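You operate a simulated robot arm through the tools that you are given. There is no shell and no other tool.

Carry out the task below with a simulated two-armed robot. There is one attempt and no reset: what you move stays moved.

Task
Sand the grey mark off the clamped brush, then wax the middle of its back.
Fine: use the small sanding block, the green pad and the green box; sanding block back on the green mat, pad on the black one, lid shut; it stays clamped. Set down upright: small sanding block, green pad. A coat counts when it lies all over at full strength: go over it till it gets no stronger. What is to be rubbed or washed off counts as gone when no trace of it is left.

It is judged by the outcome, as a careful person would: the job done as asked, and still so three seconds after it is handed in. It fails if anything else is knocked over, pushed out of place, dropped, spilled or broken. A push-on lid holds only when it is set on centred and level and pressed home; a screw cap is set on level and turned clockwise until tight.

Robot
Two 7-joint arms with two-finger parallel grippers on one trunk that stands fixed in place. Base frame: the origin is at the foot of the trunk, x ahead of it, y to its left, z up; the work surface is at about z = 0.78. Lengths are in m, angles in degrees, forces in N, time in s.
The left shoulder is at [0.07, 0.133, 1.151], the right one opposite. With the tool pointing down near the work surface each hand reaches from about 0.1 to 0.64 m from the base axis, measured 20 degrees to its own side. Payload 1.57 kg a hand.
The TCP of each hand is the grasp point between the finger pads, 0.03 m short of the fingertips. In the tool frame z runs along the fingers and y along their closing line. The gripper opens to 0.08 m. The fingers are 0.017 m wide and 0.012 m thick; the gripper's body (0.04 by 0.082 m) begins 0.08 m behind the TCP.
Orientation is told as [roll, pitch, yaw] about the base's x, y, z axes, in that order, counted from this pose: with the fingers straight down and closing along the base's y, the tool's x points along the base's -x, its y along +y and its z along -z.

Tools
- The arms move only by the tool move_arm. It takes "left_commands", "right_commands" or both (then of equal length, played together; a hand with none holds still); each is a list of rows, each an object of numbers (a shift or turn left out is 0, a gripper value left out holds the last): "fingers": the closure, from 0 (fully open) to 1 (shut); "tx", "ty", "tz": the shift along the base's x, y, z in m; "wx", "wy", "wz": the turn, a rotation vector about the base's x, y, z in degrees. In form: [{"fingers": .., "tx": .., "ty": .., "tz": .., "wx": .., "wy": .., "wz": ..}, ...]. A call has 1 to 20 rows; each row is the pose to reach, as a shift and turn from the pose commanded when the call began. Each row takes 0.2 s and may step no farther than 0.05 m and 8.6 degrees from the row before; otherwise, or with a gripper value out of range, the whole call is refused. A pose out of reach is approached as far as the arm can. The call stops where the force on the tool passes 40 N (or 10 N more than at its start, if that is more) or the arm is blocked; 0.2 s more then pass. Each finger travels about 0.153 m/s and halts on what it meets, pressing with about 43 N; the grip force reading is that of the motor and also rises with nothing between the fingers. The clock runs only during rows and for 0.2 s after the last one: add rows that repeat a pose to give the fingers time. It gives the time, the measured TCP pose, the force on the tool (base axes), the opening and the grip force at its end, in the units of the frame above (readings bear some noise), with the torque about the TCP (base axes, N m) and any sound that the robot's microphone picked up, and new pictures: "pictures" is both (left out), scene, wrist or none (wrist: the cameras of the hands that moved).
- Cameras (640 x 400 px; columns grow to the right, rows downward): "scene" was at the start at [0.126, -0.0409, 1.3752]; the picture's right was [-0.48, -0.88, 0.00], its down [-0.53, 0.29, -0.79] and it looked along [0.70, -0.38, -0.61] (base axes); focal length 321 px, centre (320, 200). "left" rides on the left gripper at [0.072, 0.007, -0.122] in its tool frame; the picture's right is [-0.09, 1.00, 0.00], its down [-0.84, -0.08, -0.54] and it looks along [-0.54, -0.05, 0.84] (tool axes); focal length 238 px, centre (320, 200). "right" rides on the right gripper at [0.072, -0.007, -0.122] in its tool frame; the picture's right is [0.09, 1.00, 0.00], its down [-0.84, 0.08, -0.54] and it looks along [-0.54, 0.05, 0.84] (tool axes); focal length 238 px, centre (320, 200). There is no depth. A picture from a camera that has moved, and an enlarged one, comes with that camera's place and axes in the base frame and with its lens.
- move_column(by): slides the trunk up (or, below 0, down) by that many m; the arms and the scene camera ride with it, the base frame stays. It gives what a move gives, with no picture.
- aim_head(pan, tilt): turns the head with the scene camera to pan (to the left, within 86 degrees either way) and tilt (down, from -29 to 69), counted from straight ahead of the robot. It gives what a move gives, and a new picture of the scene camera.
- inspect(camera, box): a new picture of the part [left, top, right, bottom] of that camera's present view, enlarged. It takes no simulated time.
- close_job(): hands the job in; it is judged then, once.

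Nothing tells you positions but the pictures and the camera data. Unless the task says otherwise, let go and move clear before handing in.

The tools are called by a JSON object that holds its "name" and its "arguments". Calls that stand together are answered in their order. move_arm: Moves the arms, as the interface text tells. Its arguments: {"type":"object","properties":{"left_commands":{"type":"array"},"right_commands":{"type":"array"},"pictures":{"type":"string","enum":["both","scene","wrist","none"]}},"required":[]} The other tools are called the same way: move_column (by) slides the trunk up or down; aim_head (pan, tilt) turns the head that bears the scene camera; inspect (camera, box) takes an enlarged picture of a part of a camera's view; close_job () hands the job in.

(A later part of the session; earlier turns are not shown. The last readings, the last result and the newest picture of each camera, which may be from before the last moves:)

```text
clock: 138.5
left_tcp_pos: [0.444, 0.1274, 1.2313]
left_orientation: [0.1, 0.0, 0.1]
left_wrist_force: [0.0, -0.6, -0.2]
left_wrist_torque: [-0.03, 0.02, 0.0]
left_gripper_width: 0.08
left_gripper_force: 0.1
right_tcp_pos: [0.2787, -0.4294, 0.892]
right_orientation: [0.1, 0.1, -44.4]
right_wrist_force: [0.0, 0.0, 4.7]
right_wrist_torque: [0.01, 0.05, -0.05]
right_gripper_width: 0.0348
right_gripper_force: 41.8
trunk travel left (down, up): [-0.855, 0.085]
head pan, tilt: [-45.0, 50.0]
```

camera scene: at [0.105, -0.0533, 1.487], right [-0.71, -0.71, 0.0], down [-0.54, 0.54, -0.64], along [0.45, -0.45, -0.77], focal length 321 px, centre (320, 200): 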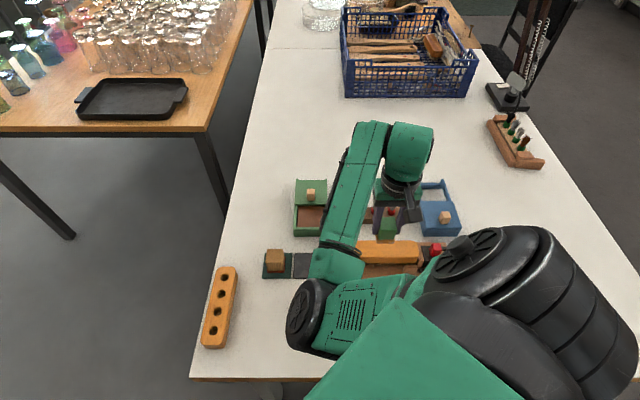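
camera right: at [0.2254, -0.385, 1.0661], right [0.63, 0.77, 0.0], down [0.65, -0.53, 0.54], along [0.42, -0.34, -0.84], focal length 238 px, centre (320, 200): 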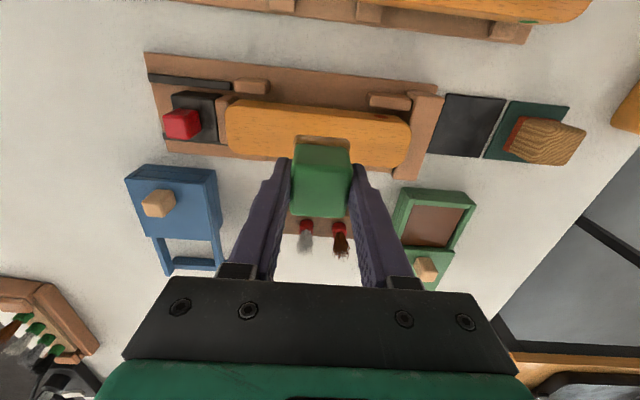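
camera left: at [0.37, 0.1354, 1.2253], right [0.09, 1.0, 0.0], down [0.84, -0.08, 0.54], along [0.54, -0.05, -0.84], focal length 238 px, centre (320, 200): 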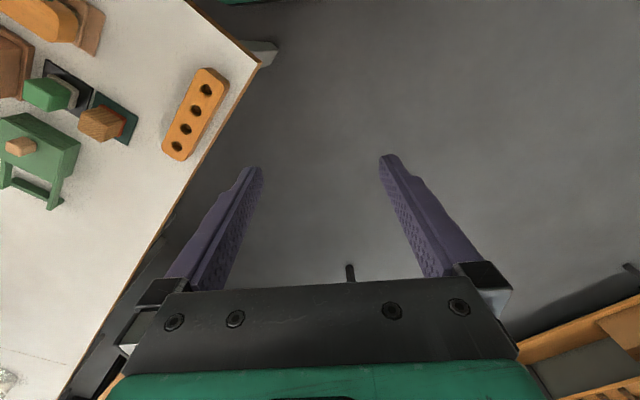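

Contact at 4.7 N. I'll rub along the middle with light pressure, then look.

{"name": "move_arm", "arguments": {"right_commands": [{"tz": -0.001}, {"tx": 0.007, "ty": 0.0072, "tz": -0.001}, {"tx": 0.014, "ty": 0.0143, "tz": -0.001}, {"tx": 0.007, "ty": 0.0072, "tz": -0.001}, {"tz": -0.001}, {"tx": -0.007, "ty": -0.0072, "tz": -0.001}, {"tx": -0.014, "ty": -0.0143, "tz": -0.001}, {"tx": -0.007, "ty": -0.0072, "tz": -0.001}, {"tz": -0.001}, {"tx": 0.007, "ty": 0.0072, "tz": -0.001}, {"tx": 0.014, "ty": 0.0143, "tz": -0.001}, {"tx": 0.007, "ty": 0.0072, "tz": -0.001}, {"tz": -0.001}, {"tx": -0.007, "ty": -0.0072, "tz": -0.001}, {"tx": -0.014, "ty": -0.0143, "tz": -0.001}, {"tx": -0.007, "ty": -0.0072, "tz": -0.001}, {"tz": -0.001}], "pictures": "none"}}

{"name": "move_arm", "arguments": {"right_commands": [{"tz": 0.005}, {"tz": 0.03, "tx": 0.01, "ty": -0.01}, {"tz": 0.05, "tx": 0.03, "ty": -0.03}, {"tz": 0.06, "tx": 0.05, "ty": -0.05}], "pictures": "wrist"}}

{"name": "inspect", "arguments": {"camera": "right", "box": [200, 0, 456, 160]}}

```text
clock: 142.1
left_tcp_pos: [0.4405, 0.128, 1.2327]
left_orientation: [-0.1, -0.1, 0.1]
left_wrist_force: [-0.2, 0.4, 0.0]
left_wrist_torque: [0.0, 0.0, -0.01]
left_gripper_width: 0.0804
left_gripper_force: 0.1
right_tcp_pos: [0.2755, -0.4286, 0.8913]
right_orientation: [-0.1, 0.0, -44.7]
right_wrist_force: [-5.7, -4.3, 17.9]
right_wrist_torque: [-0.24, 0.35, 0.01]
right_gripper_width: 0.0347
right_gripper_force: 41.8
trunk travel left (down, up): [-0.855, 0.085]
head pan, tilt: [-45.0, 50.0]
```

```text
clock: 143.1
left_tcp_pos: [0.4437, 0.1256, 1.2326]
left_orientation: [0.2, 0.1, 0.1]
left_wrist_force: [-0.4, 0.0, -0.2]
left_wrist_torque: [0.01, -0.01, 0.0]
left_gripper_width: 0.0798
left_gripper_force: 0.2
right_tcp_pos: [0.3297, -0.4804, 0.9477]
right_orientation: [0.2, 0.3, -44.4]
right_wrist_force: [0.5, -0.3, -0.9]
right_wrist_torque: [0.01, -0.01, -0.03]
right_gripper_width: 0.0348
right_gripper_force: 41.7
trunk travel left (down, up): [-0.855, 0.085]
head pan, tilt: [-45.0, 50.0]
camera right: at [0.2733, -0.435, 1.0716], right [0.63, 0.77, 0.0], down [0.65, -0.53, 0.54], along [0.42, -0.34, -0.84], focal length 238 px, centre (320, 200)
```

right: 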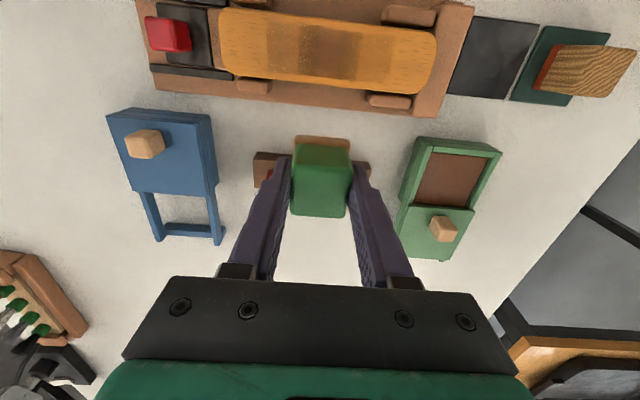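

```text
2.50 times, centred on (328, 80) of right
camera zoom: at [0.2733, -0.435, 1.0716], right [0.63, 0.77, 0.0], down [0.65, -0.53, 0.54], along [0.42, -0.34, -0.84], focal length 596 px, centre (300, 500)
```

zoom: 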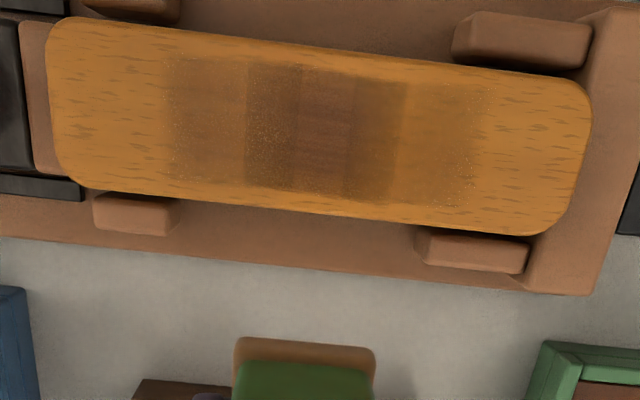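

The wax shows as a brown coat, strongest in the centre and fading outward. I'll do another pass weighted to the sides of the middle area.

{"name": "move_arm", "arguments": {"right_commands": [{"tx": -0.025, "ty": 0.025, "tz": -0.01}, {"tx": -0.051, "ty": 0.0507, "tz": -0.03}, {"tx": -0.051, "ty": 0.0507, "tz": -0.05}, {"tx": -0.051, "ty": 0.0507, "tz": -0.0555}, {"tx": -0.051, "ty": 0.0507, "tz": -0.057}], "pictures": "none"}}

```text
clock: 144.3
left_tcp_pos: [0.4435, 0.1267, 1.2329]
left_orientation: [-0.1, 0.0, 0.1]
left_wrist_force: [0.3, 0.6, 0.4]
left_wrist_torque: [-0.03, -0.01, 0.0]
left_gripper_width: 0.0799
left_gripper_force: 0.1
right_tcp_pos: [0.2767, -0.429, 0.8939]
right_orientation: [0.2, 0.2, -44.5]
right_wrist_force: [0.3, -0.1, -1.0]
right_wrist_torque: [0.0, 0.0, 0.0]
right_gripper_width: 0.0348
right_gripper_force: 42.4
trunk travel left (down, up): [-0.855, 0.085]
head pan, tilt: [-45.0, 50.0]
```

{"name": "move_arm", "arguments": {"right_commands": [{"tz": -0.002, "tx": 0.001}, {"tz": -0.003, "tx": 0.001}, {"tx": 0.008, "ty": 0.0072, "tz": -0.003}, {"tx": 0.015, "ty": 0.0143, "tz": -0.003}, {"tx": 0.0206, "ty": 0.02, "tz": -0.003}, {"tx": 0.015, "ty": 0.0143, "tz": -0.003}, {"tx": 0.0206, "ty": 0.02, "tz": -0.003}, {"tx": 0.015, "ty": 0.0143, "tz": -0.003}, {"tx": 0.008, "ty": 0.0072, "tz": -0.003}, {"tx": 0.001, "tz": -0.003}, {"tx": -0.006, "ty": -0.0072, "tz": -0.003}, {"tx": -0.013, "ty": -0.0143, "tz": -0.003}, {"tx": -0.0186, "ty": -0.02, "tz": -0.003}, {"tx": -0.013, "ty": -0.0143, "tz": -0.003}, {"tx": -0.0186, "ty": -0.02, "tz": -0.003}, {"tx": -0.013, "ty": -0.0143, "tz": -0.003}, {"tx": -0.006, "ty": -0.0072, "tz": -0.003}, {"tx": 0.001, "tz": -0.003}], "pictures": "none"}}

```text
clock: 148.1
left_tcp_pos: [0.4418, 0.1278, 1.2322]
left_orientation: [-0.2, 0.0, 0.1]
left_wrist_force: [-0.5, 0.3, -0.4]
left_wrist_torque: [-0.03, 0.02, -0.01]
left_gripper_width: 0.0799
left_gripper_force: 0.0
right_tcp_pos: [0.2774, -0.4275, 0.8916]
right_orientation: [0.0, 0.1, -44.7]
right_wrist_force: [-4.0, -3.4, 16.3]
right_wrist_torque: [-0.18, 0.25, -0.01]
right_gripper_width: 0.0348
right_gripper_force: 41.8
trunk travel left (down, up): [-0.855, 0.085]
head pan, tilt: [-45.0, 50.0]
```

Good pressure. Another pass, offset slightly across the width on each side.

{"name": "move_arm", "arguments": {"right_commands": [{"tx": 0.0025, "ty": -0.0025}, {"tx": 0.0095, "ty": 0.0047}, {"tx": 0.0165, "ty": 0.0118}, {"tx": 0.0221, "ty": 0.0175}, {"tx": 0.0165, "ty": 0.0118}, {"tx": 0.0221, "ty": 0.0175}, {"tx": 0.0165, "ty": 0.0118}, {"tx": 0.0095, "ty": 0.0047}, {"tx": 0.0025, "ty": -0.0025}, {"tx": -0.0045, "ty": -0.0097}, {"tx": -0.0115, "ty": -0.0168}, {"tx": -0.0171, "ty": -0.0225}, {"tx": -0.0115, "ty": -0.0168}, {"tx": -0.0171, "ty": -0.0225}, {"tx": -0.0115, "ty": -0.0168}, {"tx": -0.0045, "ty": -0.0097}, {"tx": 0.0}], "pictures": "none"}}

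{"name": "move_arm", "arguments": {"right_commands": [{"tx": -0.0025, "ty": 0.0025}, {"tx": 0.0045, "ty": 0.0097}, {"tx": 0.0115, "ty": 0.0168}, {"tx": 0.0171, "ty": 0.0225}, {"tx": 0.0115, "ty": 0.0168}, {"tx": 0.0171, "ty": 0.0225}, {"tx": 0.0115, "ty": 0.0168}, {"tx": 0.0045, "ty": 0.0097}, {"tx": -0.0025, "ty": 0.0025}, {"tx": -0.0095, "ty": -0.0047}, {"tx": -0.0165, "ty": -0.0118}, {"tx": -0.0221, "ty": -0.0175}, {"tx": -0.0165, "ty": -0.0118}, {"tx": -0.0221, "ty": -0.0175}, {"tx": -0.0165, "ty": -0.0118}, {"tx": -0.0095, "ty": -0.0047}, {"tx": 0.0}], "pictures": "none"}}

{"name": "move_arm", "arguments": {"right_commands": [{"tz": 0.005}, {"tz": 0.03, "tx": 0.01, "ty": -0.01}, {"tz": 0.05, "tx": 0.03, "ty": -0.03}, {"tz": 0.06, "tx": 0.05, "ty": -0.05}], "pictures": "wrist"}}

{"name": "inspect", "arguments": {"camera": "right", "box": [200, 0, 456, 160]}}

```text
clock: 151.7
left_tcp_pos: [0.4413, 0.1285, 1.2323]
left_orientation: [0.0, -0.2, 0.1]
left_wrist_force: [0.1, 0.3, 0.6]
left_wrist_torque: [0.0, 0.01, -0.04]
left_gripper_width: 0.0798
left_gripper_force: 0.1
right_tcp_pos: [0.2764, -0.4276, 0.8913]
right_orientation: [0.1, 0.0, -44.6]
right_wrist_force: [-1.6, -4.6, 14.5]
right_wrist_torque: [-0.27, 0.15, -0.01]
right_gripper_width: 0.0345
right_gripper_force: 42.3
trunk travel left (down, up): [-0.855, 0.085]
head pan, tilt: [-45.0, 50.0]
```

```text
clock: 155.3
left_tcp_pos: [0.4419, 0.1285, 1.2324]
left_orientation: [-0.1, -0.1, 0.2]
left_wrist_force: [0.8, 0.0, 0.3]
left_wrist_torque: [0.02, -0.01, 0.03]
left_gripper_width: 0.0801
left_gripper_force: 0.0
right_tcp_pos: [0.2778, -0.4284, 0.8918]
right_orientation: [0.1, 0.2, -44.5]
right_wrist_force: [-5.2, -1.2, 14.0]
right_wrist_torque: [-0.11, 0.35, 0.03]
right_gripper_width: 0.0348
right_gripper_force: 41.5
trunk travel left (down, up): [-0.855, 0.085]
head pan, tilt: [-45.0, 50.0]
```

```text
clock: 156.3
left_tcp_pos: [0.4451, 0.1245, 1.2313]
left_orientation: [0.1, 0.1, 0.2]
left_wrist_force: [0.1, 0.4, 0.3]
left_wrist_torque: [0.02, 0.02, 0.0]
left_gripper_width: 0.08
left_gripper_force: 0.1
right_tcp_pos: [0.329, -0.4803, 0.9491]
right_orientation: [0.1, 0.3, -44.5]
right_wrist_force: [0.5, -0.7, -0.3]
right_wrist_torque: [0.01, 0.03, 0.01]
right_gripper_width: 0.0345
right_gripper_force: 42.2
trunk travel left (down, up): [-0.855, 0.085]
head pan, tilt: [-45.0, 50.0]
camera right: at [0.2735, -0.4342, 1.0719], right [0.63, 0.77, 0.0], down [0.65, -0.53, 0.54], along [0.42, -0.34, -0.84], focal length 238 px, centre (320, 200)
```

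right: 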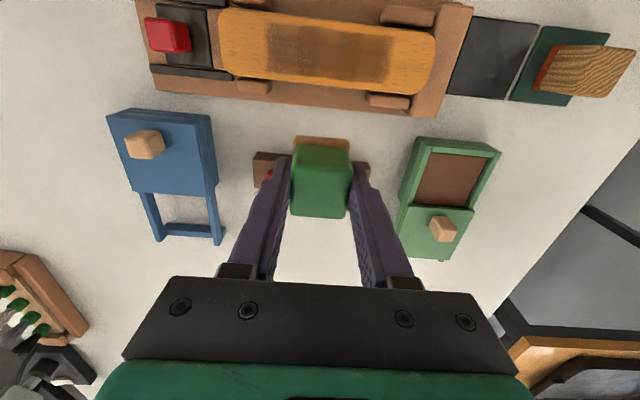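

```text
2.50 times, centred on (328, 80) of right
camera zoom: at [0.2735, -0.4342, 1.0719], right [0.63, 0.77, 0.0], down [0.65, -0.53, 0.54], along [0.42, -0.34, -0.84], focal length 596 px, centre (300, 500)
```

zoom: 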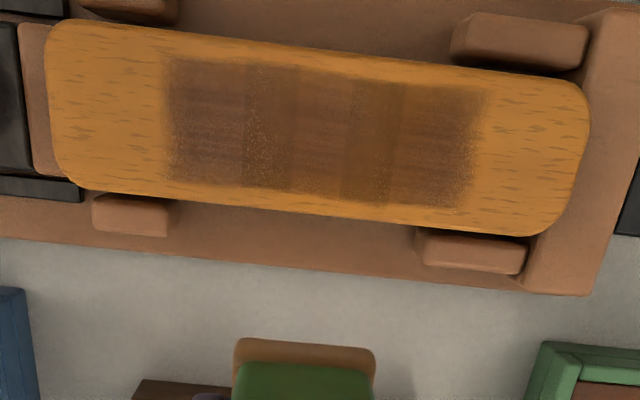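

{"name": "inspect", "arguments": {"camera": "right", "box": [255, 5, 405, 100]}}

```text
4.21 times, centred on (330, 52) of right
camera zoom: at [0.2735, -0.4342, 1.0719], right [0.63, 0.77, 0.0], down [0.65, -0.53, 0.54], along [0.42, -0.34, -0.84], focal length 1004 px, centre (278, 821)
```

zoom: 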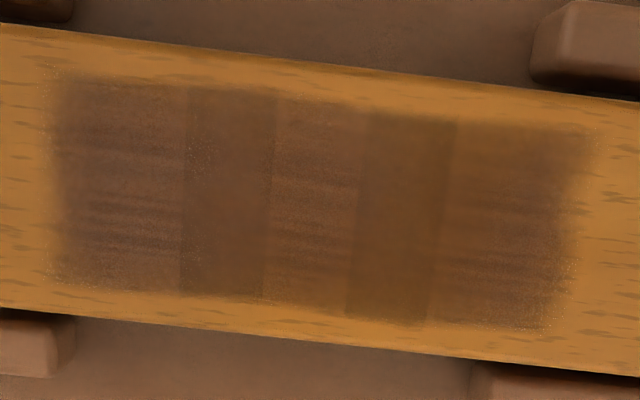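

The coat is nearly even. I'll go over it again uniformly in three lanes and compare, to be sure it gets no stronger.

{"name": "move_arm", "arguments": {"right_commands": [{"tx": -0.025, "ty": 0.025, "tz": -0.01}, {"tx": -0.05, "ty": 0.0507, "tz": -0.03}, {"tx": -0.05, "ty": 0.0507, "tz": -0.05}, {"tx": -0.05, "ty": 0.0507, "tz": -0.0565}, {"tx": -0.05, "ty": 0.0507, "tz": -0.0585}, {"tx": -0.0563, "ty": 0.0443, "tz": -0.0585}, {"tx": -0.0626, "ty": 0.0379, "tz": -0.0585}, {"tx": -0.0696, "ty": 0.0307, "tz": -0.0585}, {"tx": -0.0626, "ty": 0.0379, "tz": -0.0585}, {"tx": -0.0563, "ty": 0.0443, "tz": -0.0585}, {"tx": -0.05, "ty": 0.0507, "tz": -0.0585}, {"tx": -0.0437, "ty": 0.0571, "tz": -0.0585}, {"tx": -0.0374, "ty": 0.0635, "tz": -0.0585}, {"tx": -0.0304, "ty": 0.0707, "tz": -0.0585}, {"tx": -0.0374, "ty": 0.0635, "tz": -0.0585}, {"tx": -0.0437, "ty": 0.0571, "tz": -0.0585}, {"tx": -0.05, "ty": 0.0507, "tz": -0.0585}], "pictures": "none"}}

```text
clock: 159.9
left_tcp_pos: [0.4442, 0.1264, 1.2325]
left_orientation: [0.1, 0.1, 0.1]
left_wrist_force: [-0.3, -0.4, 0.4]
left_wrist_torque: [0.01, -0.01, -0.02]
left_gripper_width: 0.0801
left_gripper_force: 0.0
right_tcp_pos: [0.2796, -0.4284, 0.8925]
right_orientation: [0.2, 0.1, -44.5]
right_wrist_force: [0.9, 0.1, 0.6]
right_wrist_torque: [-0.04, -0.02, 0.02]
right_gripper_width: 0.0347
right_gripper_force: 42.4
trunk travel left (down, up): [-0.855, 0.085]
head pan, tilt: [-45.0, 50.0]
```

Barely touching; I'll press 2 mm further and repeat.

{"name": "move_arm", "arguments": {"right_commands": [{"tz": -0.0018, "tx": -0.001, "ty": -0.001}, {"tx": -0.0063, "ty": -0.0064, "tz": -0.0022}, {"tx": -0.0126, "ty": -0.0128, "tz": -0.0022}, {"tx": -0.0196, "ty": -0.02, "tz": -0.0022}, {"tx": -0.0126, "ty": -0.0128, "tz": -0.0022}, {"tx": -0.0063, "ty": -0.0064, "tz": -0.0022}, {"tx": 0, "ty": 0, "tz": -0.0022}, {"tx": 0.0063, "ty": 0.0064, "tz": -0.0022}, {"tx": 0.0126, "ty": 0.0128, "tz": -0.0022}, {"tx": 0.0196, "ty": 0.02, "tz": -0.0022}, {"tx": 0.0155, "ty": 0.01, "tz": -0.0022}, {"tx": 0.0092, "ty": 0.0036, "tz": -0.0022}, {"tx": 0.0029, "ty": -0.0028, "tz": -0.0022}, {"tx": -0.0034, "ty": -0.0092, "tz": -0.0022}, {"tx": -0.0097, "ty": -0.0156, "tz": -0.0022}, {"tx": -0.0167, "ty": -0.0228, "tz": -0.0022}, {"tx": -0.0097, "ty": -0.0156, "tz": -0.0022}, {"tx": -0.0034, "ty": -0.0092, "tz": -0.0022}, {"tx": 0.0029, "ty": -0.0028, "tz": -0.0022}, {"tx": 0.0, "ty": 0.0, "tz": -0.0022}], "pictures": "none"}}

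{"name": "move_arm", "arguments": {"right_commands": [{"tx": -0.0029, "ty": 0.0028}, {"tx": 0.0034, "ty": 0.0092}, {"tx": 0.0097, "ty": 0.0156}, {"tx": 0.0167, "ty": 0.0228}, {"tx": 0.0097, "ty": 0.0156}, {"tx": 0.0034, "ty": 0.0092}, {"tx": -0.0029, "ty": 0.0028}, {"tx": -0.0092, "ty": -0.0036}, {"tx": -0.0155, "ty": -0.01}, {"tx": -0.0225, "ty": -0.0172}, {"tx": -0.0155, "ty": -0.01}, {"tx": -0.0092, "ty": -0.0036}, {"tx": 0.0, "ty": 0.0}], "pictures": "none"}}

{"name": "move_arm", "arguments": {"right_commands": [{"tz": 0.005}, {"tz": 0.03, "tx": 0.01, "ty": -0.01}, {"tz": 0.05, "tx": 0.03, "ty": -0.03}, {"tz": 0.06, "tx": 0.05, "ty": -0.05}], "pictures": "wrist"}}

{"name": "inspect", "arguments": {"camera": "right", "box": [255, 5, 405, 100]}}

```text
clock: 164.1
left_tcp_pos: [0.4421, 0.1269, 1.2324]
left_orientation: [0.1, -0.1, 0.1]
left_wrist_force: [0.1, -0.1, 0.5]
left_wrist_torque: [-0.01, 0.0, -0.01]
left_gripper_width: 0.0801
left_gripper_force: 0.1
right_tcp_pos: [0.2791, -0.4291, 0.8906]
right_orientation: [0.3, -0.3, -44.5]
right_wrist_force: [2.0, -9.9, 22.0]
right_wrist_torque: [-0.48, 0.02, 0.03]
right_gripper_width: 0.0345
right_gripper_force: 42.3
trunk travel left (down, up): [-0.855, 0.085]
head pan, tilt: [-45.0, 50.0]
```

```text
clock: 166.9
left_tcp_pos: [0.4404, 0.1291, 1.2333]
left_orientation: [-0.1, -0.3, 0.1]
left_wrist_force: [-0.1, 0.6, -0.7]
left_wrist_torque: [0.0, -0.02, -0.02]
left_gripper_width: 0.08
left_gripper_force: 0.1
right_tcp_pos: [0.2748, -0.4266, 0.8914]
right_orientation: [0.2, 0.1, -44.6]
right_wrist_force: [-8.7, -2.2, 21.7]
right_wrist_torque: [-0.19, 0.45, -0.02]
right_gripper_width: 0.0344
right_gripper_force: 42.0
trunk travel left (down, up): [-0.855, 0.085]
head pan, tilt: [-45.0, 50.0]
```

```text
clock: 167.9
left_tcp_pos: [0.4445, 0.1254, 1.2318]
left_orientation: [0.1, 0.1, 0.0]
left_wrist_force: [-0.1, 0.3, 0.2]
left_wrist_torque: [-0.01, 0.0, 0.02]
left_gripper_width: 0.0797
left_gripper_force: 0.2
right_tcp_pos: [0.3302, -0.4797, 0.95]
right_orientation: [0.1, 0.3, -44.4]
right_wrist_force: [-0.1, 0.0, -1.3]
right_wrist_torque: [0.01, 0.03, 0.02]
right_gripper_width: 0.0346
right_gripper_force: 42.3
trunk travel left (down, up): [-0.855, 0.085]
head pan, tilt: [-45.0, 50.0]
camera right: at [0.2738, -0.4337, 1.0715], right [0.63, 0.77, 0.0], down [0.65, -0.53, 0.54], along [0.42, -0.34, -0.84], focal length 238 px, centre (320, 200)
```

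right: 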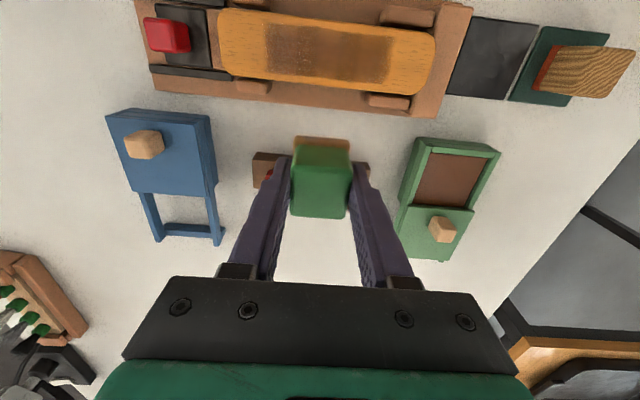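

```text
4.21 times, centred on (330, 52) of right
camera zoom: at [0.2738, -0.4337, 1.0715], right [0.63, 0.77, 0.0], down [0.65, -0.53, 0.54], along [0.42, -0.34, -0.84], focal length 1004 px, centre (278, 821)
```

zoom: 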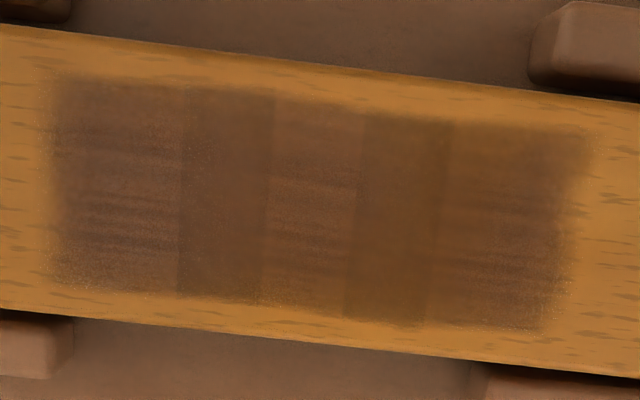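

It looks unchanged from the last pass, i.e. probably saturated. To rule out a merely spent pad, I'll reload it once and do a final pass for comparison.

{"name": "move_arm", "arguments": {"right_commands": [{"tz": 0.015, "tx": -0.01, "ty": 0.025}, {"tz": 0.02, "tx": 0.0, "ty": 0.06}, {"tz": 0.02, "tx": 0.03, "ty": 0.09}, {"tz": 0.02, "tx": 0.065, "ty": 0.105}, {"tz": 0.02, "tx": 0.1, "ty": 0.1}, {"tz": 0.015, "tx": 0.13, "ty": 0.09}, {"tz": 0.0, "tx": 0.155, "ty": 0.0815}, {"tz": -0.03, "tx": 0.155, "ty": 0.0815}], "pictures": "both"}}

```text
clock: 169.7
left_tcp_pos: [0.4435, 0.1252, 1.2327]
left_orientation: [0.0, -0.1, 0.2]
left_wrist_force: [-0.2, -0.3, 0.7]
left_wrist_torque: [-0.03, 0.01, 0.02]
left_gripper_width: 0.0797
left_gripper_force: 0.1
right_tcp_pos: [0.485, -0.3959, 0.919]
right_orientation: [0.2, 0.2, -44.7]
right_wrist_force: [0.9, 0.7, -1.2]
right_wrist_torque: [-0.02, 0.01, -0.04]
right_gripper_width: 0.0346
right_gripper_force: 41.5
trunk travel left (down, up): [-0.855, 0.085]
head pan, tilt: [-45.0, 50.0]
camera scene: at [0.1047, -0.0539, 1.487], right [-0.71, -0.71, 0.0], down [-0.54, 0.54, -0.64], along [0.45, -0.45, -0.77], focal length 321 px, centre (320, 200)
camera right: at [0.4282, -0.3514, 1.0418], right [0.63, 0.77, 0.0], down [0.65, -0.53, 0.54], along [0.42, -0.34, -0.84], focal length 238 px, centre (320, 200)
```

scene: 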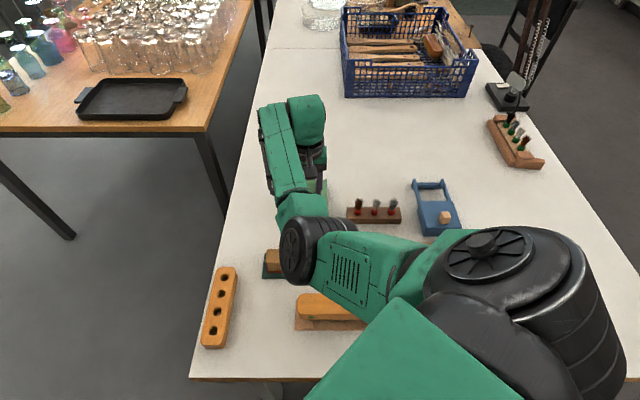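
right: 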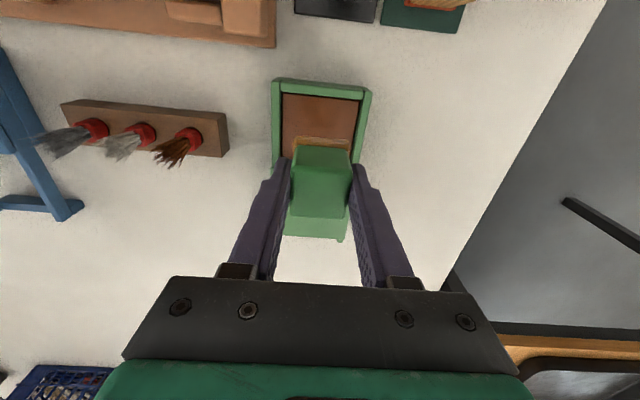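

{"name": "move_arm", "arguments": {"right_commands": [{"tz": -0.03, "tx": 0.001, "ty": -0.002}, {"tz": -0.05, "tx": 0.001, "ty": -0.002}, {"tz": -0.058, "tx": 0.001, "ty": -0.002}, {"tz": -0.061, "tx": 0.001, "ty": -0.002}, {"tz": -0.062, "tx": 0.001, "ty": -0.002}], "pictures": "none"}}

```text
clock: 170.9
left_tcp_pos: [0.4443, 0.1261, 1.2325]
left_orientation: [0.0, -0.1, 0.1]
left_wrist_force: [-0.7, 0.7, -0.4]
left_wrist_torque: [-0.01, -0.02, 0.0]
left_gripper_width: 0.0798
left_gripper_force: 0.0
right_tcp_pos: [0.4855, -0.3983, 0.8575]
right_orientation: [0.2, 0.1, -44.6]
right_wrist_force: [0.0, 1.1, -0.7]
right_wrist_torque: [-0.01, -0.01, 0.03]
right_gripper_width: 0.0346
right_gripper_force: 41.5
trunk travel left (down, up): [-0.855, 0.085]
head pan, tilt: [-45.0, 50.0]
```

{"name": "move_arm", "arguments": {"right_commands": [{"tz": -0.001}, {"tz": -0.002}, {"tz": -0.003}, {"tz": -0.004}], "pictures": "none"}}

```text
clock: 171.9
left_tcp_pos: [0.4438, 0.1275, 1.2324]
left_orientation: [0.0, -0.1, 0.1]
left_wrist_force: [0.1, 0.8, -1.2]
left_wrist_torque: [0.0, 0.01, -0.01]
left_gripper_width: 0.0798
left_gripper_force: 0.1
right_tcp_pos: [0.4844, -0.3989, 0.8554]
right_orientation: [0.2, -0.1, -44.4]
right_wrist_force: [1.1, -1.3, 11.5]
right_wrist_torque: [0.0, 0.1, -0.04]
right_gripper_width: 0.0345
right_gripper_force: 42.2
trunk travel left (down, up): [-0.855, 0.085]
head pan, tilt: [-45.0, 50.0]
```

Contact with the wax at 11 N. Rubbing to reload, then back to the brush.

{"name": "move_arm", "arguments": {"right_commands": [{"tx": 0.004, "ty": -0.004}, {"tx": 0.0}, {"tx": -0.004, "ty": 0.004}, {"tx": 0.0}, {"tx": 0.004, "ty": -0.004}, {"tx": 0.0}, {"tx": -0.004, "ty": 0.004}, {"tx": 0.0}, {"tz": 0.01}, {"tz": 0.03}, {"tz": 0.06}], "pictures": "none"}}

{"name": "move_arm", "arguments": {"right_commands": [{"tz": 0.03, "tx": -0.01, "ty": 0.005}, {"tz": 0.05, "tx": -0.035, "ty": 0.015}, {"tz": 0.05, "tx": -0.065, "ty": 0.025}, {"tz": 0.05, "tx": -0.095, "ty": 0.02}, {"tz": 0.05, "tx": -0.125, "ty": 0.005}, {"tz": 0.05, "tx": -0.155, "ty": -0.01}, {"tz": 0.05, "tx": -0.185, "ty": -0.025}, {"tz": 0.05, "tx": -0.2041, "ty": -0.0319}, {"tz": 0.02, "tx": -0.2041, "ty": -0.0319}, {"tz": -0.01, "tx": -0.2041, "ty": -0.0319}], "pictures": "none"}}

```text
clock: 174.3
left_tcp_pos: [0.4431, 0.1285, 1.2319]
left_orientation: [0.0, 0.0, 0.2]
left_wrist_force: [0.6, -1.0, 0.6]
left_wrist_torque: [0.0, 0.03, -0.03]
left_gripper_width: 0.08
left_gripper_force: 0.0
right_tcp_pos: [0.4849, -0.3987, 0.9134]
right_orientation: [0.1, 0.2, -44.6]
right_wrist_force: [-0.7, -1.4, -1.1]
right_wrist_torque: [0.01, 0.01, 0.06]
right_gripper_width: 0.0348
right_gripper_force: 42.1
trunk travel left (down, up): [-0.855, 0.085]
head pan, tilt: [-45.0, 50.0]
```

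```text
clock: 176.5
left_tcp_pos: [0.4436, 0.1251, 1.2317]
left_orientation: [0.0, -0.1, 0.0]
left_wrist_force: [-0.6, -0.7, -0.2]
left_wrist_torque: [0.01, 0.0, 0.04]
left_gripper_width: 0.08
left_gripper_force: 0.0
right_tcp_pos: [0.2815, -0.4325, 0.9037]
right_orientation: [0.2, 0.2, -44.5]
right_wrist_force: [0.4, 0.2, -0.4]
right_wrist_torque: [0.0, 0.02, 0.01]
right_gripper_width: 0.0345
right_gripper_force: 41.8
trunk travel left (down, up): [-0.855, 0.085]
head pan, tilt: [-45.0, 50.0]
```

{"name": "move_arm", "arguments": {"right_commands": [{"tx": -0.0025, "ty": 0.0025, "tz": -0.008}, {"tx": -0.0025, "ty": 0.0025, "tz": -0.011}, {"tx": -0.0025, "ty": 0.0025, "tz": -0.0133}, {"tx": -0.0088, "ty": -0.0039, "tz": -0.0133}, {"tx": -0.0151, "ty": -0.0103, "tz": -0.0133}, {"tx": -0.0221, "ty": -0.0175, "tz": -0.0133}, {"tx": -0.0151, "ty": -0.0103, "tz": -0.0133}, {"tx": -0.0088, "ty": -0.0039, "tz": -0.0133}, {"tx": -0.0025, "ty": 0.0025, "tz": -0.0133}, {"tx": 0.0038, "ty": 0.0089, "tz": -0.0133}, {"tx": 0.0101, "ty": 0.0153, "tz": -0.0133}, {"tx": 0.0171, "ty": 0.0225, "tz": -0.0133}, {"tx": 0.0101, "ty": 0.0153, "tz": -0.0133}, {"tx": 0.0038, "ty": 0.0089, "tz": -0.0133}, {"tx": -0.0025, "ty": 0.0025, "tz": -0.0133}], "pictures": "none"}}

{"name": "move_arm", "arguments": {"right_commands": [{"tx": 0.0029, "ty": -0.0028}, {"tx": 0.0092, "ty": 0.0036}, {"tx": 0.0155, "ty": 0.01}, {"tx": 0.0092, "ty": 0.0036}, {"tx": 0.0029, "ty": -0.0028}, {"tx": -0.0034, "ty": -0.0092}, {"tx": -0.0097, "ty": -0.0156}, {"tx": -0.0034, "ty": -0.0092}, {"tx": 0.0029, "ty": -0.0028}, {"tx": -0.0029, "ty": 0.0028}, {"tx": 0.0034, "ty": 0.0092}, {"tx": 0.0097, "ty": 0.0156}, {"tx": 0.0034, "ty": 0.0092}, {"tx": -0.0029, "ty": 0.0028}, {"tx": -0.0092, "ty": -0.0036}, {"tx": -0.0155, "ty": -0.01}, {"tx": -0.0092, "ty": -0.0036}, {"tx": 0, "ty": 0}], "pictures": "none"}}

{"name": "move_arm", "arguments": {"right_commands": [{"tz": 0.005}, {"tz": 0.03, "tx": 0.01, "ty": -0.01}, {"tz": 0.05, "tx": 0.03, "ty": -0.03}, {"tz": 0.06, "tx": 0.05, "ty": -0.05}], "pictures": "wrist"}}

{"name": "inspect", "arguments": {"camera": "right", "box": [255, 5, 405, 100]}}

```text
clock: 179.7
left_tcp_pos: [0.443, 0.1296, 1.233]
left_orientation: [-0.2, 0.0, 0.1]
left_wrist_force: [0.3, -1.0, 0.5]
left_wrist_torque: [0.01, -0.01, 0.0]
left_gripper_width: 0.0801
left_gripper_force: 0.0
right_tcp_pos: [0.2779, -0.4253, 0.8914]
right_orientation: [0.2, 0.1, -44.6]
right_wrist_force: [3.9, 3.6, 13.5]
right_wrist_torque: [0.08, -0.18, 0.06]
right_gripper_width: 0.0346
right_gripper_force: 42.2
trunk travel left (down, up): [-0.855, 0.085]
head pan, tilt: [-45.0, 50.0]
```

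```text
clock: 183.5
left_tcp_pos: [0.4404, 0.1277, 1.2316]
left_orientation: [-0.1, -0.1, 0.1]
left_wrist_force: [-0.2, 0.5, -0.4]
left_wrist_torque: [0.02, -0.02, -0.01]
left_gripper_width: 0.0802
left_gripper_force: 0.1
right_tcp_pos: [0.2752, -0.4269, 0.8915]
right_orientation: [0.1, 0.1, -44.6]
right_wrist_force: [-5.3, -2.9, 14.1]
right_wrist_torque: [-0.18, 0.27, -0.06]
right_gripper_width: 0.0346
right_gripper_force: 42.0
trunk travel left (down, up): [-0.855, 0.085]
head pan, tilt: [-45.0, 50.0]
```

```text
clock: 184.5
left_tcp_pos: [0.4421, 0.1252, 1.2306]
left_orientation: [0.1, 0.1, 0.1]
left_wrist_force: [0.3, -0.4, 0.3]
left_wrist_torque: [0.04, -0.01, -0.01]
left_gripper_width: 0.0799
left_gripper_force: 0.1
right_tcp_pos: [0.329, -0.48, 0.949]
right_orientation: [0.2, 0.4, -44.4]
right_wrist_force: [0.1, -0.8, -1.3]
right_wrist_torque: [-0.02, 0.05, 0.04]
right_gripper_width: 0.0347
right_gripper_force: 41.6
trunk travel left (down, up): [-0.855, 0.085]
head pan, tilt: [-45.0, 50.0]
camera right: at [0.2734, -0.4343, 1.0721], right [0.63, 0.77, 0.0], down [0.65, -0.53, 0.54], along [0.42, -0.34, -0.84], focal length 238 px, centre (320, 200)
```

right: 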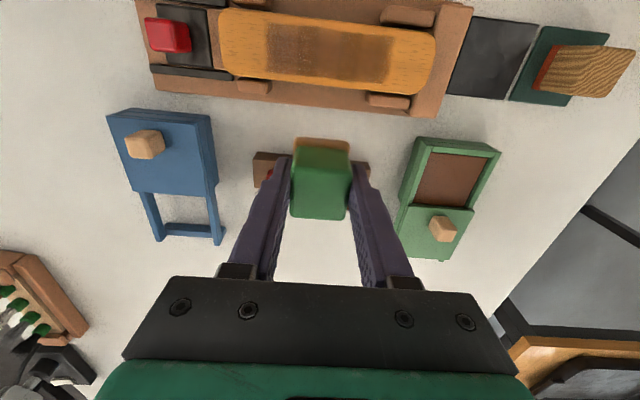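

```text
4.21 times, centred on (330, 52) of right
camera zoom: at [0.2734, -0.4343, 1.0721], right [0.63, 0.77, 0.0], down [0.65, -0.53, 0.54], along [0.42, -0.34, -0.84], focal length 1004 px, centre (278, 821)
```

zoom: 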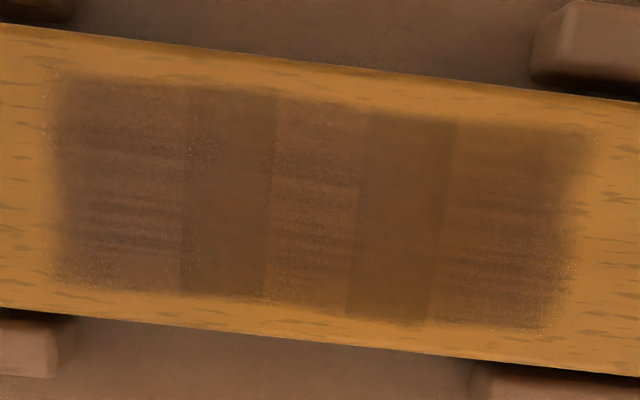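

Unchanged after reloading, so the coat is at full strength. Now I'll return the pad: raise the trunk and extend outward again so the elbow swings out.

{"name": "move_column", "arguments": {"by": 0.08}}

{"name": "move_arm", "arguments": {"right_commands": [{"tx": 0.03, "ty": 0.03}, {"tx": 0.06, "ty": 0.06, "tz": -0.01}, {"tx": 0.09, "ty": 0.09, "tz": -0.02}, {"tx": 0.125, "ty": 0.11, "tz": -0.03}, {"tx": 0.16, "ty": 0.13, "tz": -0.04}, {"tx": 0.195, "ty": 0.145, "tz": -0.05}, {"tx": 0.225, "ty": 0.16, "tz": -0.06}, {"tx": 0.235, "ty": 0.165, "tz": -0.063}], "pictures": "scene"}}

```text
clock: 185.7
left_tcp_pos: [0.4425, 0.1255, 1.3125]
left_orientation: [-0.1, 0.1, 0.2]
left_wrist_force: [0.6, 0.4, 0.6]
left_wrist_torque: [0.0, 0.04, -0.01]
left_gripper_width: 0.08
left_gripper_force: 0.0
right_tcp_pos: [0.3287, -0.4775, 1.0299]
right_orientation: [0.2, 0.2, -44.5]
right_wrist_force: [0.2, -0.8, -0.2]
right_wrist_torque: [0.0, 0.0, 0.01]
right_gripper_width: 0.035
right_gripper_force: 41.9
trunk travel left (down, up): [-0.935, 0.005]
head pan, tilt: [-45.0, 50.0]
```

```text
clock: 187.4
left_tcp_pos: [0.443, 0.1257, 1.3117]
left_orientation: [0.1, 0.0, 0.1]
left_wrist_force: [0.1, 0.3, -0.4]
left_wrist_torque: [-0.01, 0.0, -0.01]
left_gripper_width: 0.0795
left_gripper_force: 0.0
right_tcp_pos: [0.5645, -0.3143, 0.9661]
right_orientation: [0.1, 0.1, -44.7]
right_wrist_force: [-0.3, -0.4, 0.2]
right_wrist_torque: [-0.01, -0.03, -0.01]
right_gripper_width: 0.0348
right_gripper_force: 42.0
trunk travel left (down, up): [-0.935, 0.005]
head pan, tilt: [-45.0, 50.0]
camera scene: at [0.1052, -0.0534, 1.567], right [-0.71, -0.71, 0.0], down [-0.54, 0.54, -0.64], along [0.45, -0.45, -0.77], focal length 321 px, centre (320, 200)
```

scene: 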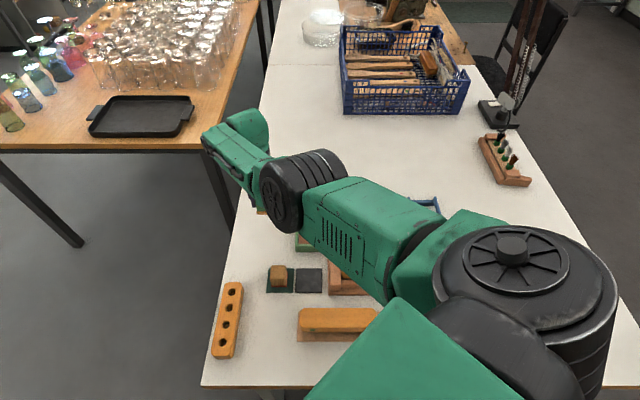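

Elbow is out. Lower and fold in as before.

{"name": "move_arm", "arguments": {"right_commands": [{"tz": -0.02, "tx": -0.005}, {"tz": -0.04, "tx": -0.015}, {"tz": -0.05, "tx": -0.03, "ty": 0.01}, {"tz": -0.05, "tx": -0.05, "ty": 0.02}, {"tz": -0.05, "tx": -0.07, "ty": 0.03}, {"tz": -0.05, "tx": -0.09, "ty": 0.035}, {"tz": -0.05, "tx": -0.11, "ty": 0.035}], "pictures": "scene"}}

```text
clock: 189.1
left_tcp_pos: [0.4418, 0.1259, 1.3126]
left_orientation: [0.1, 0.0, 0.1]
left_wrist_force: [-0.6, 0.0, -0.2]
left_wrist_torque: [0.03, -0.01, -0.03]
left_gripper_width: 0.0798
left_gripper_force: 0.1
right_tcp_pos: [0.4526, -0.2779, 0.9176]
right_orientation: [0.1, 0.1, -44.5]
right_wrist_force: [-0.4, -0.2, -0.6]
right_wrist_torque: [0.0, -0.03, 0.02]
right_gripper_width: 0.0347
right_gripper_force: 42.0
trunk travel left (down, up): [-0.935, 0.005]
head pan, tilt: [-45.0, 50.0]
camera scene: at [0.1033, -0.0533, 1.5672], right [-0.71, -0.71, 0.0], down [-0.54, 0.54, -0.64], along [0.46, -0.45, -0.77], focal length 321 px, centre (320, 200)
```

scene: 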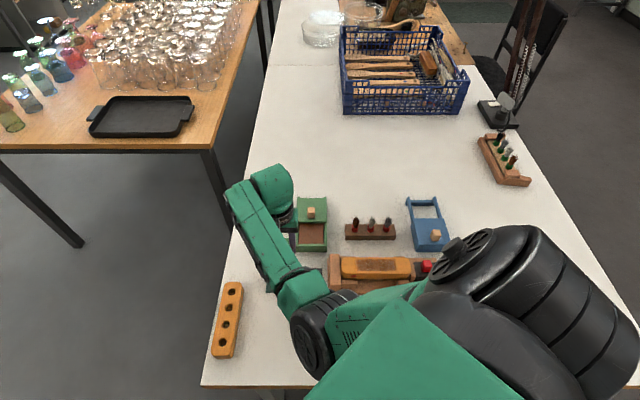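

Reached, though elbow-in this time. I'll move over the black mat at this height and check the accuracy.

{"name": "move_arm", "arguments": {"right_commands": [{"tx": -0.02, "ty": -0.01}, {"tx": -0.04, "ty": -0.02}, {"tx": -0.0568, "ty": -0.0256}, {"tx": -0.0568, "ty": -0.0256, "tz": -0.02}, {"tx": -0.0568, "ty": -0.0256, "tz": -0.035}, {"tx": -0.0568, "ty": -0.0256, "tz": -0.04}], "pictures": "both"}}

{"name": "inspect", "arguments": {"camera": "right", "box": [220, 80, 420, 205]}}

```text
clock: 190.4
left_tcp_pos: [0.443, 0.1261, 1.3116]
left_orientation: [0.0, 0.0, 0.1]
left_wrist_force: [-0.2, -0.1, -0.2]
left_wrist_torque: [-0.02, -0.01, 0.02]
left_gripper_width: 0.08
left_gripper_force: 0.0
right_tcp_pos: [0.3963, -0.3046, 0.8771]
right_orientation: [0.2, 0.2, -44.6]
right_wrist_force: [0.3, -0.4, 0.5]
right_wrist_torque: [0.0, -0.04, -0.01]
right_gripper_width: 0.0347
right_gripper_force: 41.9
trunk travel left (down, up): [-0.935, 0.005]
head pan, tilt: [-45.0, 50.0]
camera scene: at [0.1043, -0.0534, 1.5671], right [-0.71, -0.71, 0.0], down [-0.54, 0.54, -0.64], along [0.45, -0.45, -0.77], focal length 321 px, centre (320, 200)
camera right: at [0.34, -0.2588, 0.9996], right [0.63, 0.77, 0.0], down [0.65, -0.53, 0.54], along [0.42, -0.34, -0.84], focal length 238 px, centre (320, 200)
```

scene: 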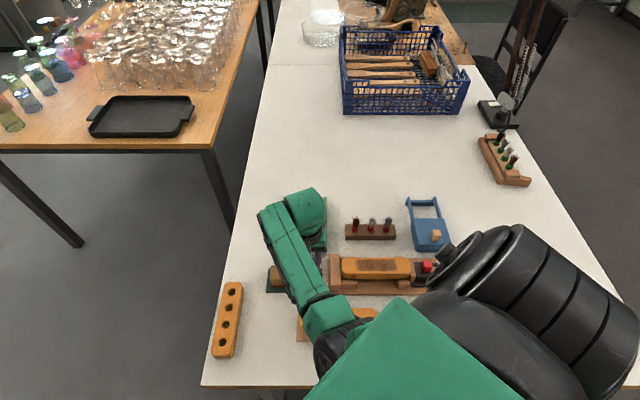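
right: 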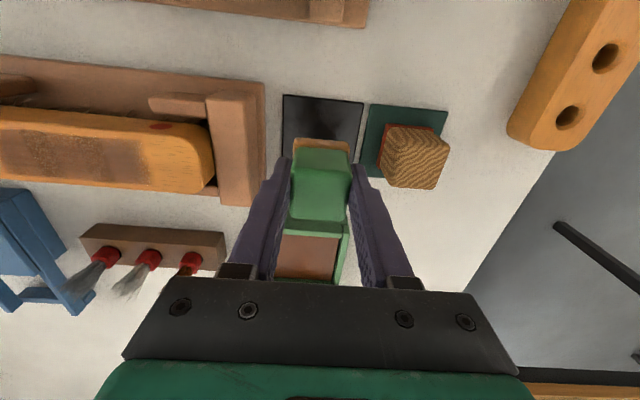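

```text
3.20 times, centred on (320, 142) of right
camera zoom: at [0.34, -0.2588, 0.9996], right [0.63, 0.77, 0.0], down [0.65, -0.53, 0.54], along [0.42, -0.34, -0.84], focal length 763 px, centre (320, 384)
```

zoom: 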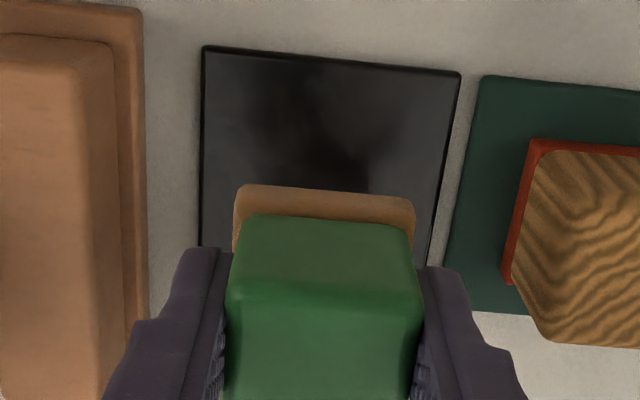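

On target. Lowering the pad onto the black mat.

{"name": "move_arm", "arguments": {"right_commands": [{"ty": 0.0008, "tz": -0.015}, {"ty": 0.0008, "tz": -0.03}, {"ty": 0.0008, "tz": -0.04}, {"ty": 0.0008, "tz": -0.044}, {"ty": 0.0008, "tz": -0.046}], "pictures": "none"}}

{"name": "move_arm", "arguments": {"right_commands": [{"tz": -0.001}, {"tz": -0.002}], "pictures": "none"}}

```text
clock: 191.7
left_tcp_pos: [0.4428, 0.1265, 1.3115]
left_orientation: [0.0, 0.0, 0.1]
left_wrist_force: [-0.4, 0.0, 0.3]
left_wrist_torque: [0.02, 0.0, -0.01]
left_gripper_width: 0.0801
left_gripper_force: 0.0
right_tcp_pos: [0.3955, -0.3039, 0.831]
right_orientation: [0.2, 0.1, -44.6]
right_wrist_force: [0.6, -0.3, 0.7]
right_wrist_torque: [-0.02, -0.05, 0.03]
right_gripper_width: 0.0346
right_gripper_force: 41.9
trunk travel left (down, up): [-0.935, 0.005]
head pan, tilt: [-45.0, 50.0]
```

```text
clock: 192.2
left_tcp_pos: [0.4422, 0.1282, 1.3134]
left_orientation: [0.0, -0.1, 0.1]
left_wrist_force: [-0.1, 0.0, -0.2]
left_wrist_torque: [0.01, -0.01, 0.01]
left_gripper_width: 0.0799
left_gripper_force: 0.1
right_tcp_pos: [0.3964, -0.3028, 0.8307]
right_orientation: [0.2, -0.1, -44.5]
right_wrist_force: [0.7, -0.5, 13.7]
right_wrist_torque: [-0.04, 0.2, 0.02]
right_gripper_width: 0.0348
right_gripper_force: 41.7
trunk travel left (down, up): [-0.935, 0.005]
head pan, tilt: [-45.0, 50.0]
```

It's resting on the mat. Ease off, open to 52 mm, rise straight up.

{"name": "move_arm", "arguments": {"right_commands": [{"tz": 0.0012}, {"tz": 0.0012, "fingers": 0.45}, {"tz": 0.0012, "fingers": 0.35}, {"tz": 0.0012, "fingers": 0.35}, {"tz": 0.02}, {"tz": 0.045}, {"tz": 0.07}], "pictures": "wrist"}}

{"name": "inspect", "arguments": {"camera": "right", "box": [220, 80, 480, 242]}}

```text
clock: 193.8
left_tcp_pos: [0.4433, 0.1264, 1.3127]
left_orientation: [0.1, 0.0, 0.1]
left_wrist_force: [0.1, 0.5, -0.5]
left_wrist_torque: [0.0, 0.01, 0.03]
left_gripper_width: 0.0799
left_gripper_force: 0.0
right_tcp_pos: [0.3976, -0.3024, 0.8989]
right_orientation: [0.0, 0.2, -44.5]
right_wrist_force: [0.1, 0.2, 0.0]
right_wrist_torque: [0.01, 0.02, -0.02]
right_gripper_width: 0.0522
right_gripper_force: 0.0
trunk travel left (down, up): [-0.935, 0.005]
head pan, tilt: [-45.0, 50.0]
camera right: at [0.3399, -0.2569, 1.022], right [0.63, 0.77, 0.0], down [0.65, -0.53, 0.54], along [0.42, -0.34, -0.84], focal length 238 px, centre (320, 200)
```

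right: 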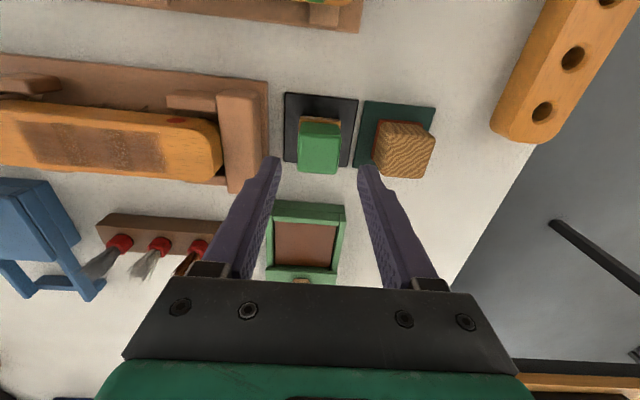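

```text
2.46 times, centred on (350, 161) of right
camera zoom: at [0.3399, -0.2569, 1.022], right [0.63, 0.77, 0.0], down [0.65, -0.53, 0.54], along [0.42, -0.34, -0.84], focal length 587 px, centre (246, 296)
```

zoom: 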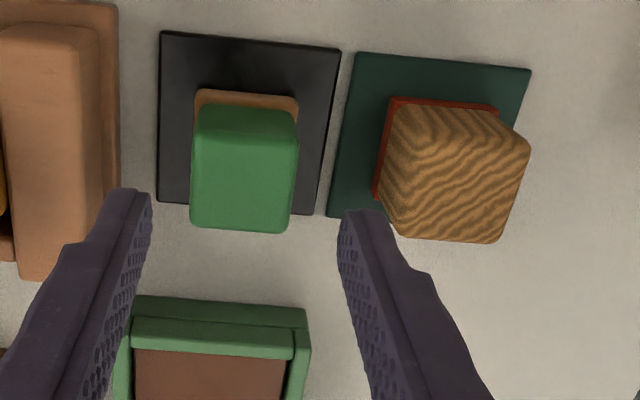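

The pad stands upright on the black mat. Now to shut the lid: move out over the box, then lower the trunk.

{"name": "move_arm", "arguments": {"right_commands": [{"tz": 0.02, "tx": 0.01, "ty": -0.015}, {"tz": 0.04, "tx": 0.03, "ty": -0.04}, {"tz": 0.07, "tx": 0.055, "ty": -0.065}, {"tz": 0.1, "tx": 0.075, "ty": -0.09}, {"tz": 0.13, "tx": 0.095, "ty": -0.11}, {"tz": 0.16, "tx": 0.11, "ty": -0.125}], "pictures": "none"}}

{"name": "move_column", "arguments": {"by": -0.15}}

{"name": "move_arm", "arguments": {"right_commands": [{"tx": 0.005, "ty": -0.005, "tz": -0.005, "fingers": 0.4}, {"tx": 0.01, "ty": -0.008, "tz": -0.01, "fingers": 0.4}], "pictures": "both"}}

{"name": "inspect", "arguments": {"camera": "right", "box": [220, 80, 420, 205]}}

```text
clock: 195.2
left_tcp_pos: [0.4439, 0.1258, 1.3128]
left_orientation: [0.1, 0.0, 0.0]
left_wrist_force: [1.2, -0.4, 0.0]
left_wrist_torque: [0.0, -0.04, 0.02]
left_gripper_width: 0.08
left_gripper_force: 0.1
right_tcp_pos: [0.506, -0.4283, 1.0581]
right_orientation: [0.1, 0.3, -44.6]
right_wrist_force: [0.0, -0.1, 0.7]
right_wrist_torque: [0.0, -0.02, 0.04]
right_gripper_width: 0.0519
right_gripper_force: 0.1
trunk travel left (down, up): [-0.935, 0.005]
head pan, tilt: [-45.0, 50.0]
```

```text
clock: 197.0
left_tcp_pos: [0.4428, 0.1265, 1.1623]
left_orientation: [0.0, 0.1, 0.1]
left_wrist_force: [-0.5, 0.1, 0.3]
left_wrist_torque: [0.0, 0.01, 0.05]
left_gripper_width: 0.0799
left_gripper_force: 0.1
right_tcp_pos: [0.5053, -0.428, 0.91]
right_orientation: [0.2, 0.2, -44.4]
right_wrist_force: [0.5, 0.4, -0.9]
right_wrist_torque: [0.02, -0.03, -0.02]
right_gripper_width: 0.052
right_gripper_force: 0.1
trunk travel left (down, up): [-0.785, 0.155]
head pan, tilt: [-45.0, 50.0]
```

```text
clock: 197.6
left_tcp_pos: [0.4431, 0.127, 1.1616]
left_orientation: [0.0, -0.1, 0.1]
left_wrist_force: [-0.7, -0.2, 0.0]
left_wrist_torque: [-0.01, 0.01, 0.01]
left_gripper_width: 0.0802
left_gripper_force: 0.1
right_tcp_pos: [0.5165, -0.4363, 0.8995]
right_orientation: [0.2, 0.2, -44.6]
right_wrist_force: [0.1, 0.4, 0.4]
right_wrist_torque: [0.05, -0.02, -0.01]
right_gripper_width: 0.0483
right_gripper_force: 0.0
trunk travel left (down, up): [-0.785, 0.155]
head pan, tilt: [-45.0, 50.0]
camera scene: at [0.1048, -0.0537, 1.417], right [-0.71, -0.71, 0.0], down [-0.54, 0.54, -0.64], along [0.45, -0.45, -0.77], focal length 321 px, centre (320, 200)
camera right: at [0.4601, -0.3906, 1.0223], right [0.63, 0.78, 0.0], down [0.65, -0.53, 0.54], along [0.42, -0.34, -0.84], focal length 238 px, centre (320, 200)
```

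scene: 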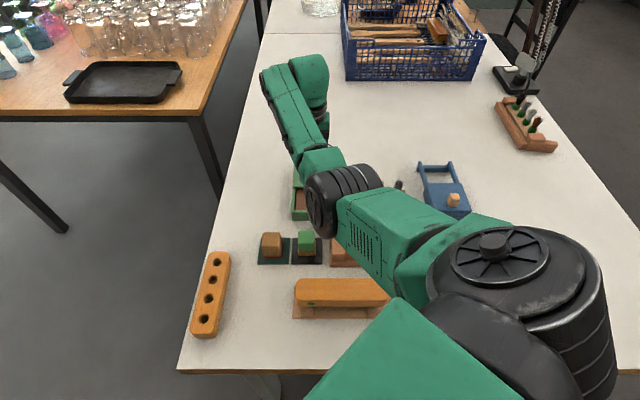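
right: 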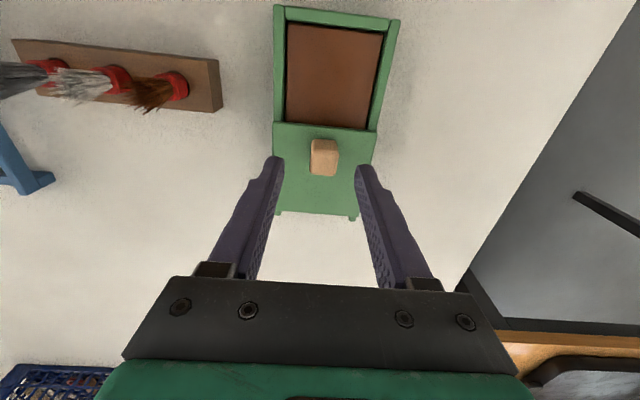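

```text
3.20 times, centred on (320, 142) of right
camera zoom: at [0.4601, -0.3906, 1.0223], right [0.63, 0.78, 0.0], down [0.65, -0.53, 0.54], along [0.42, -0.34, -0.84], focal length 763 px, centre (320, 384)
```

zoom: 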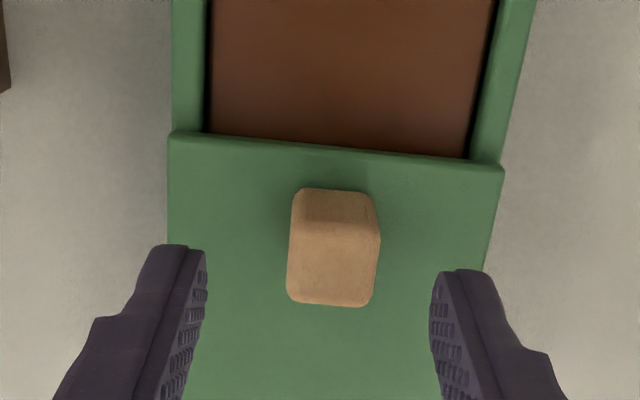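

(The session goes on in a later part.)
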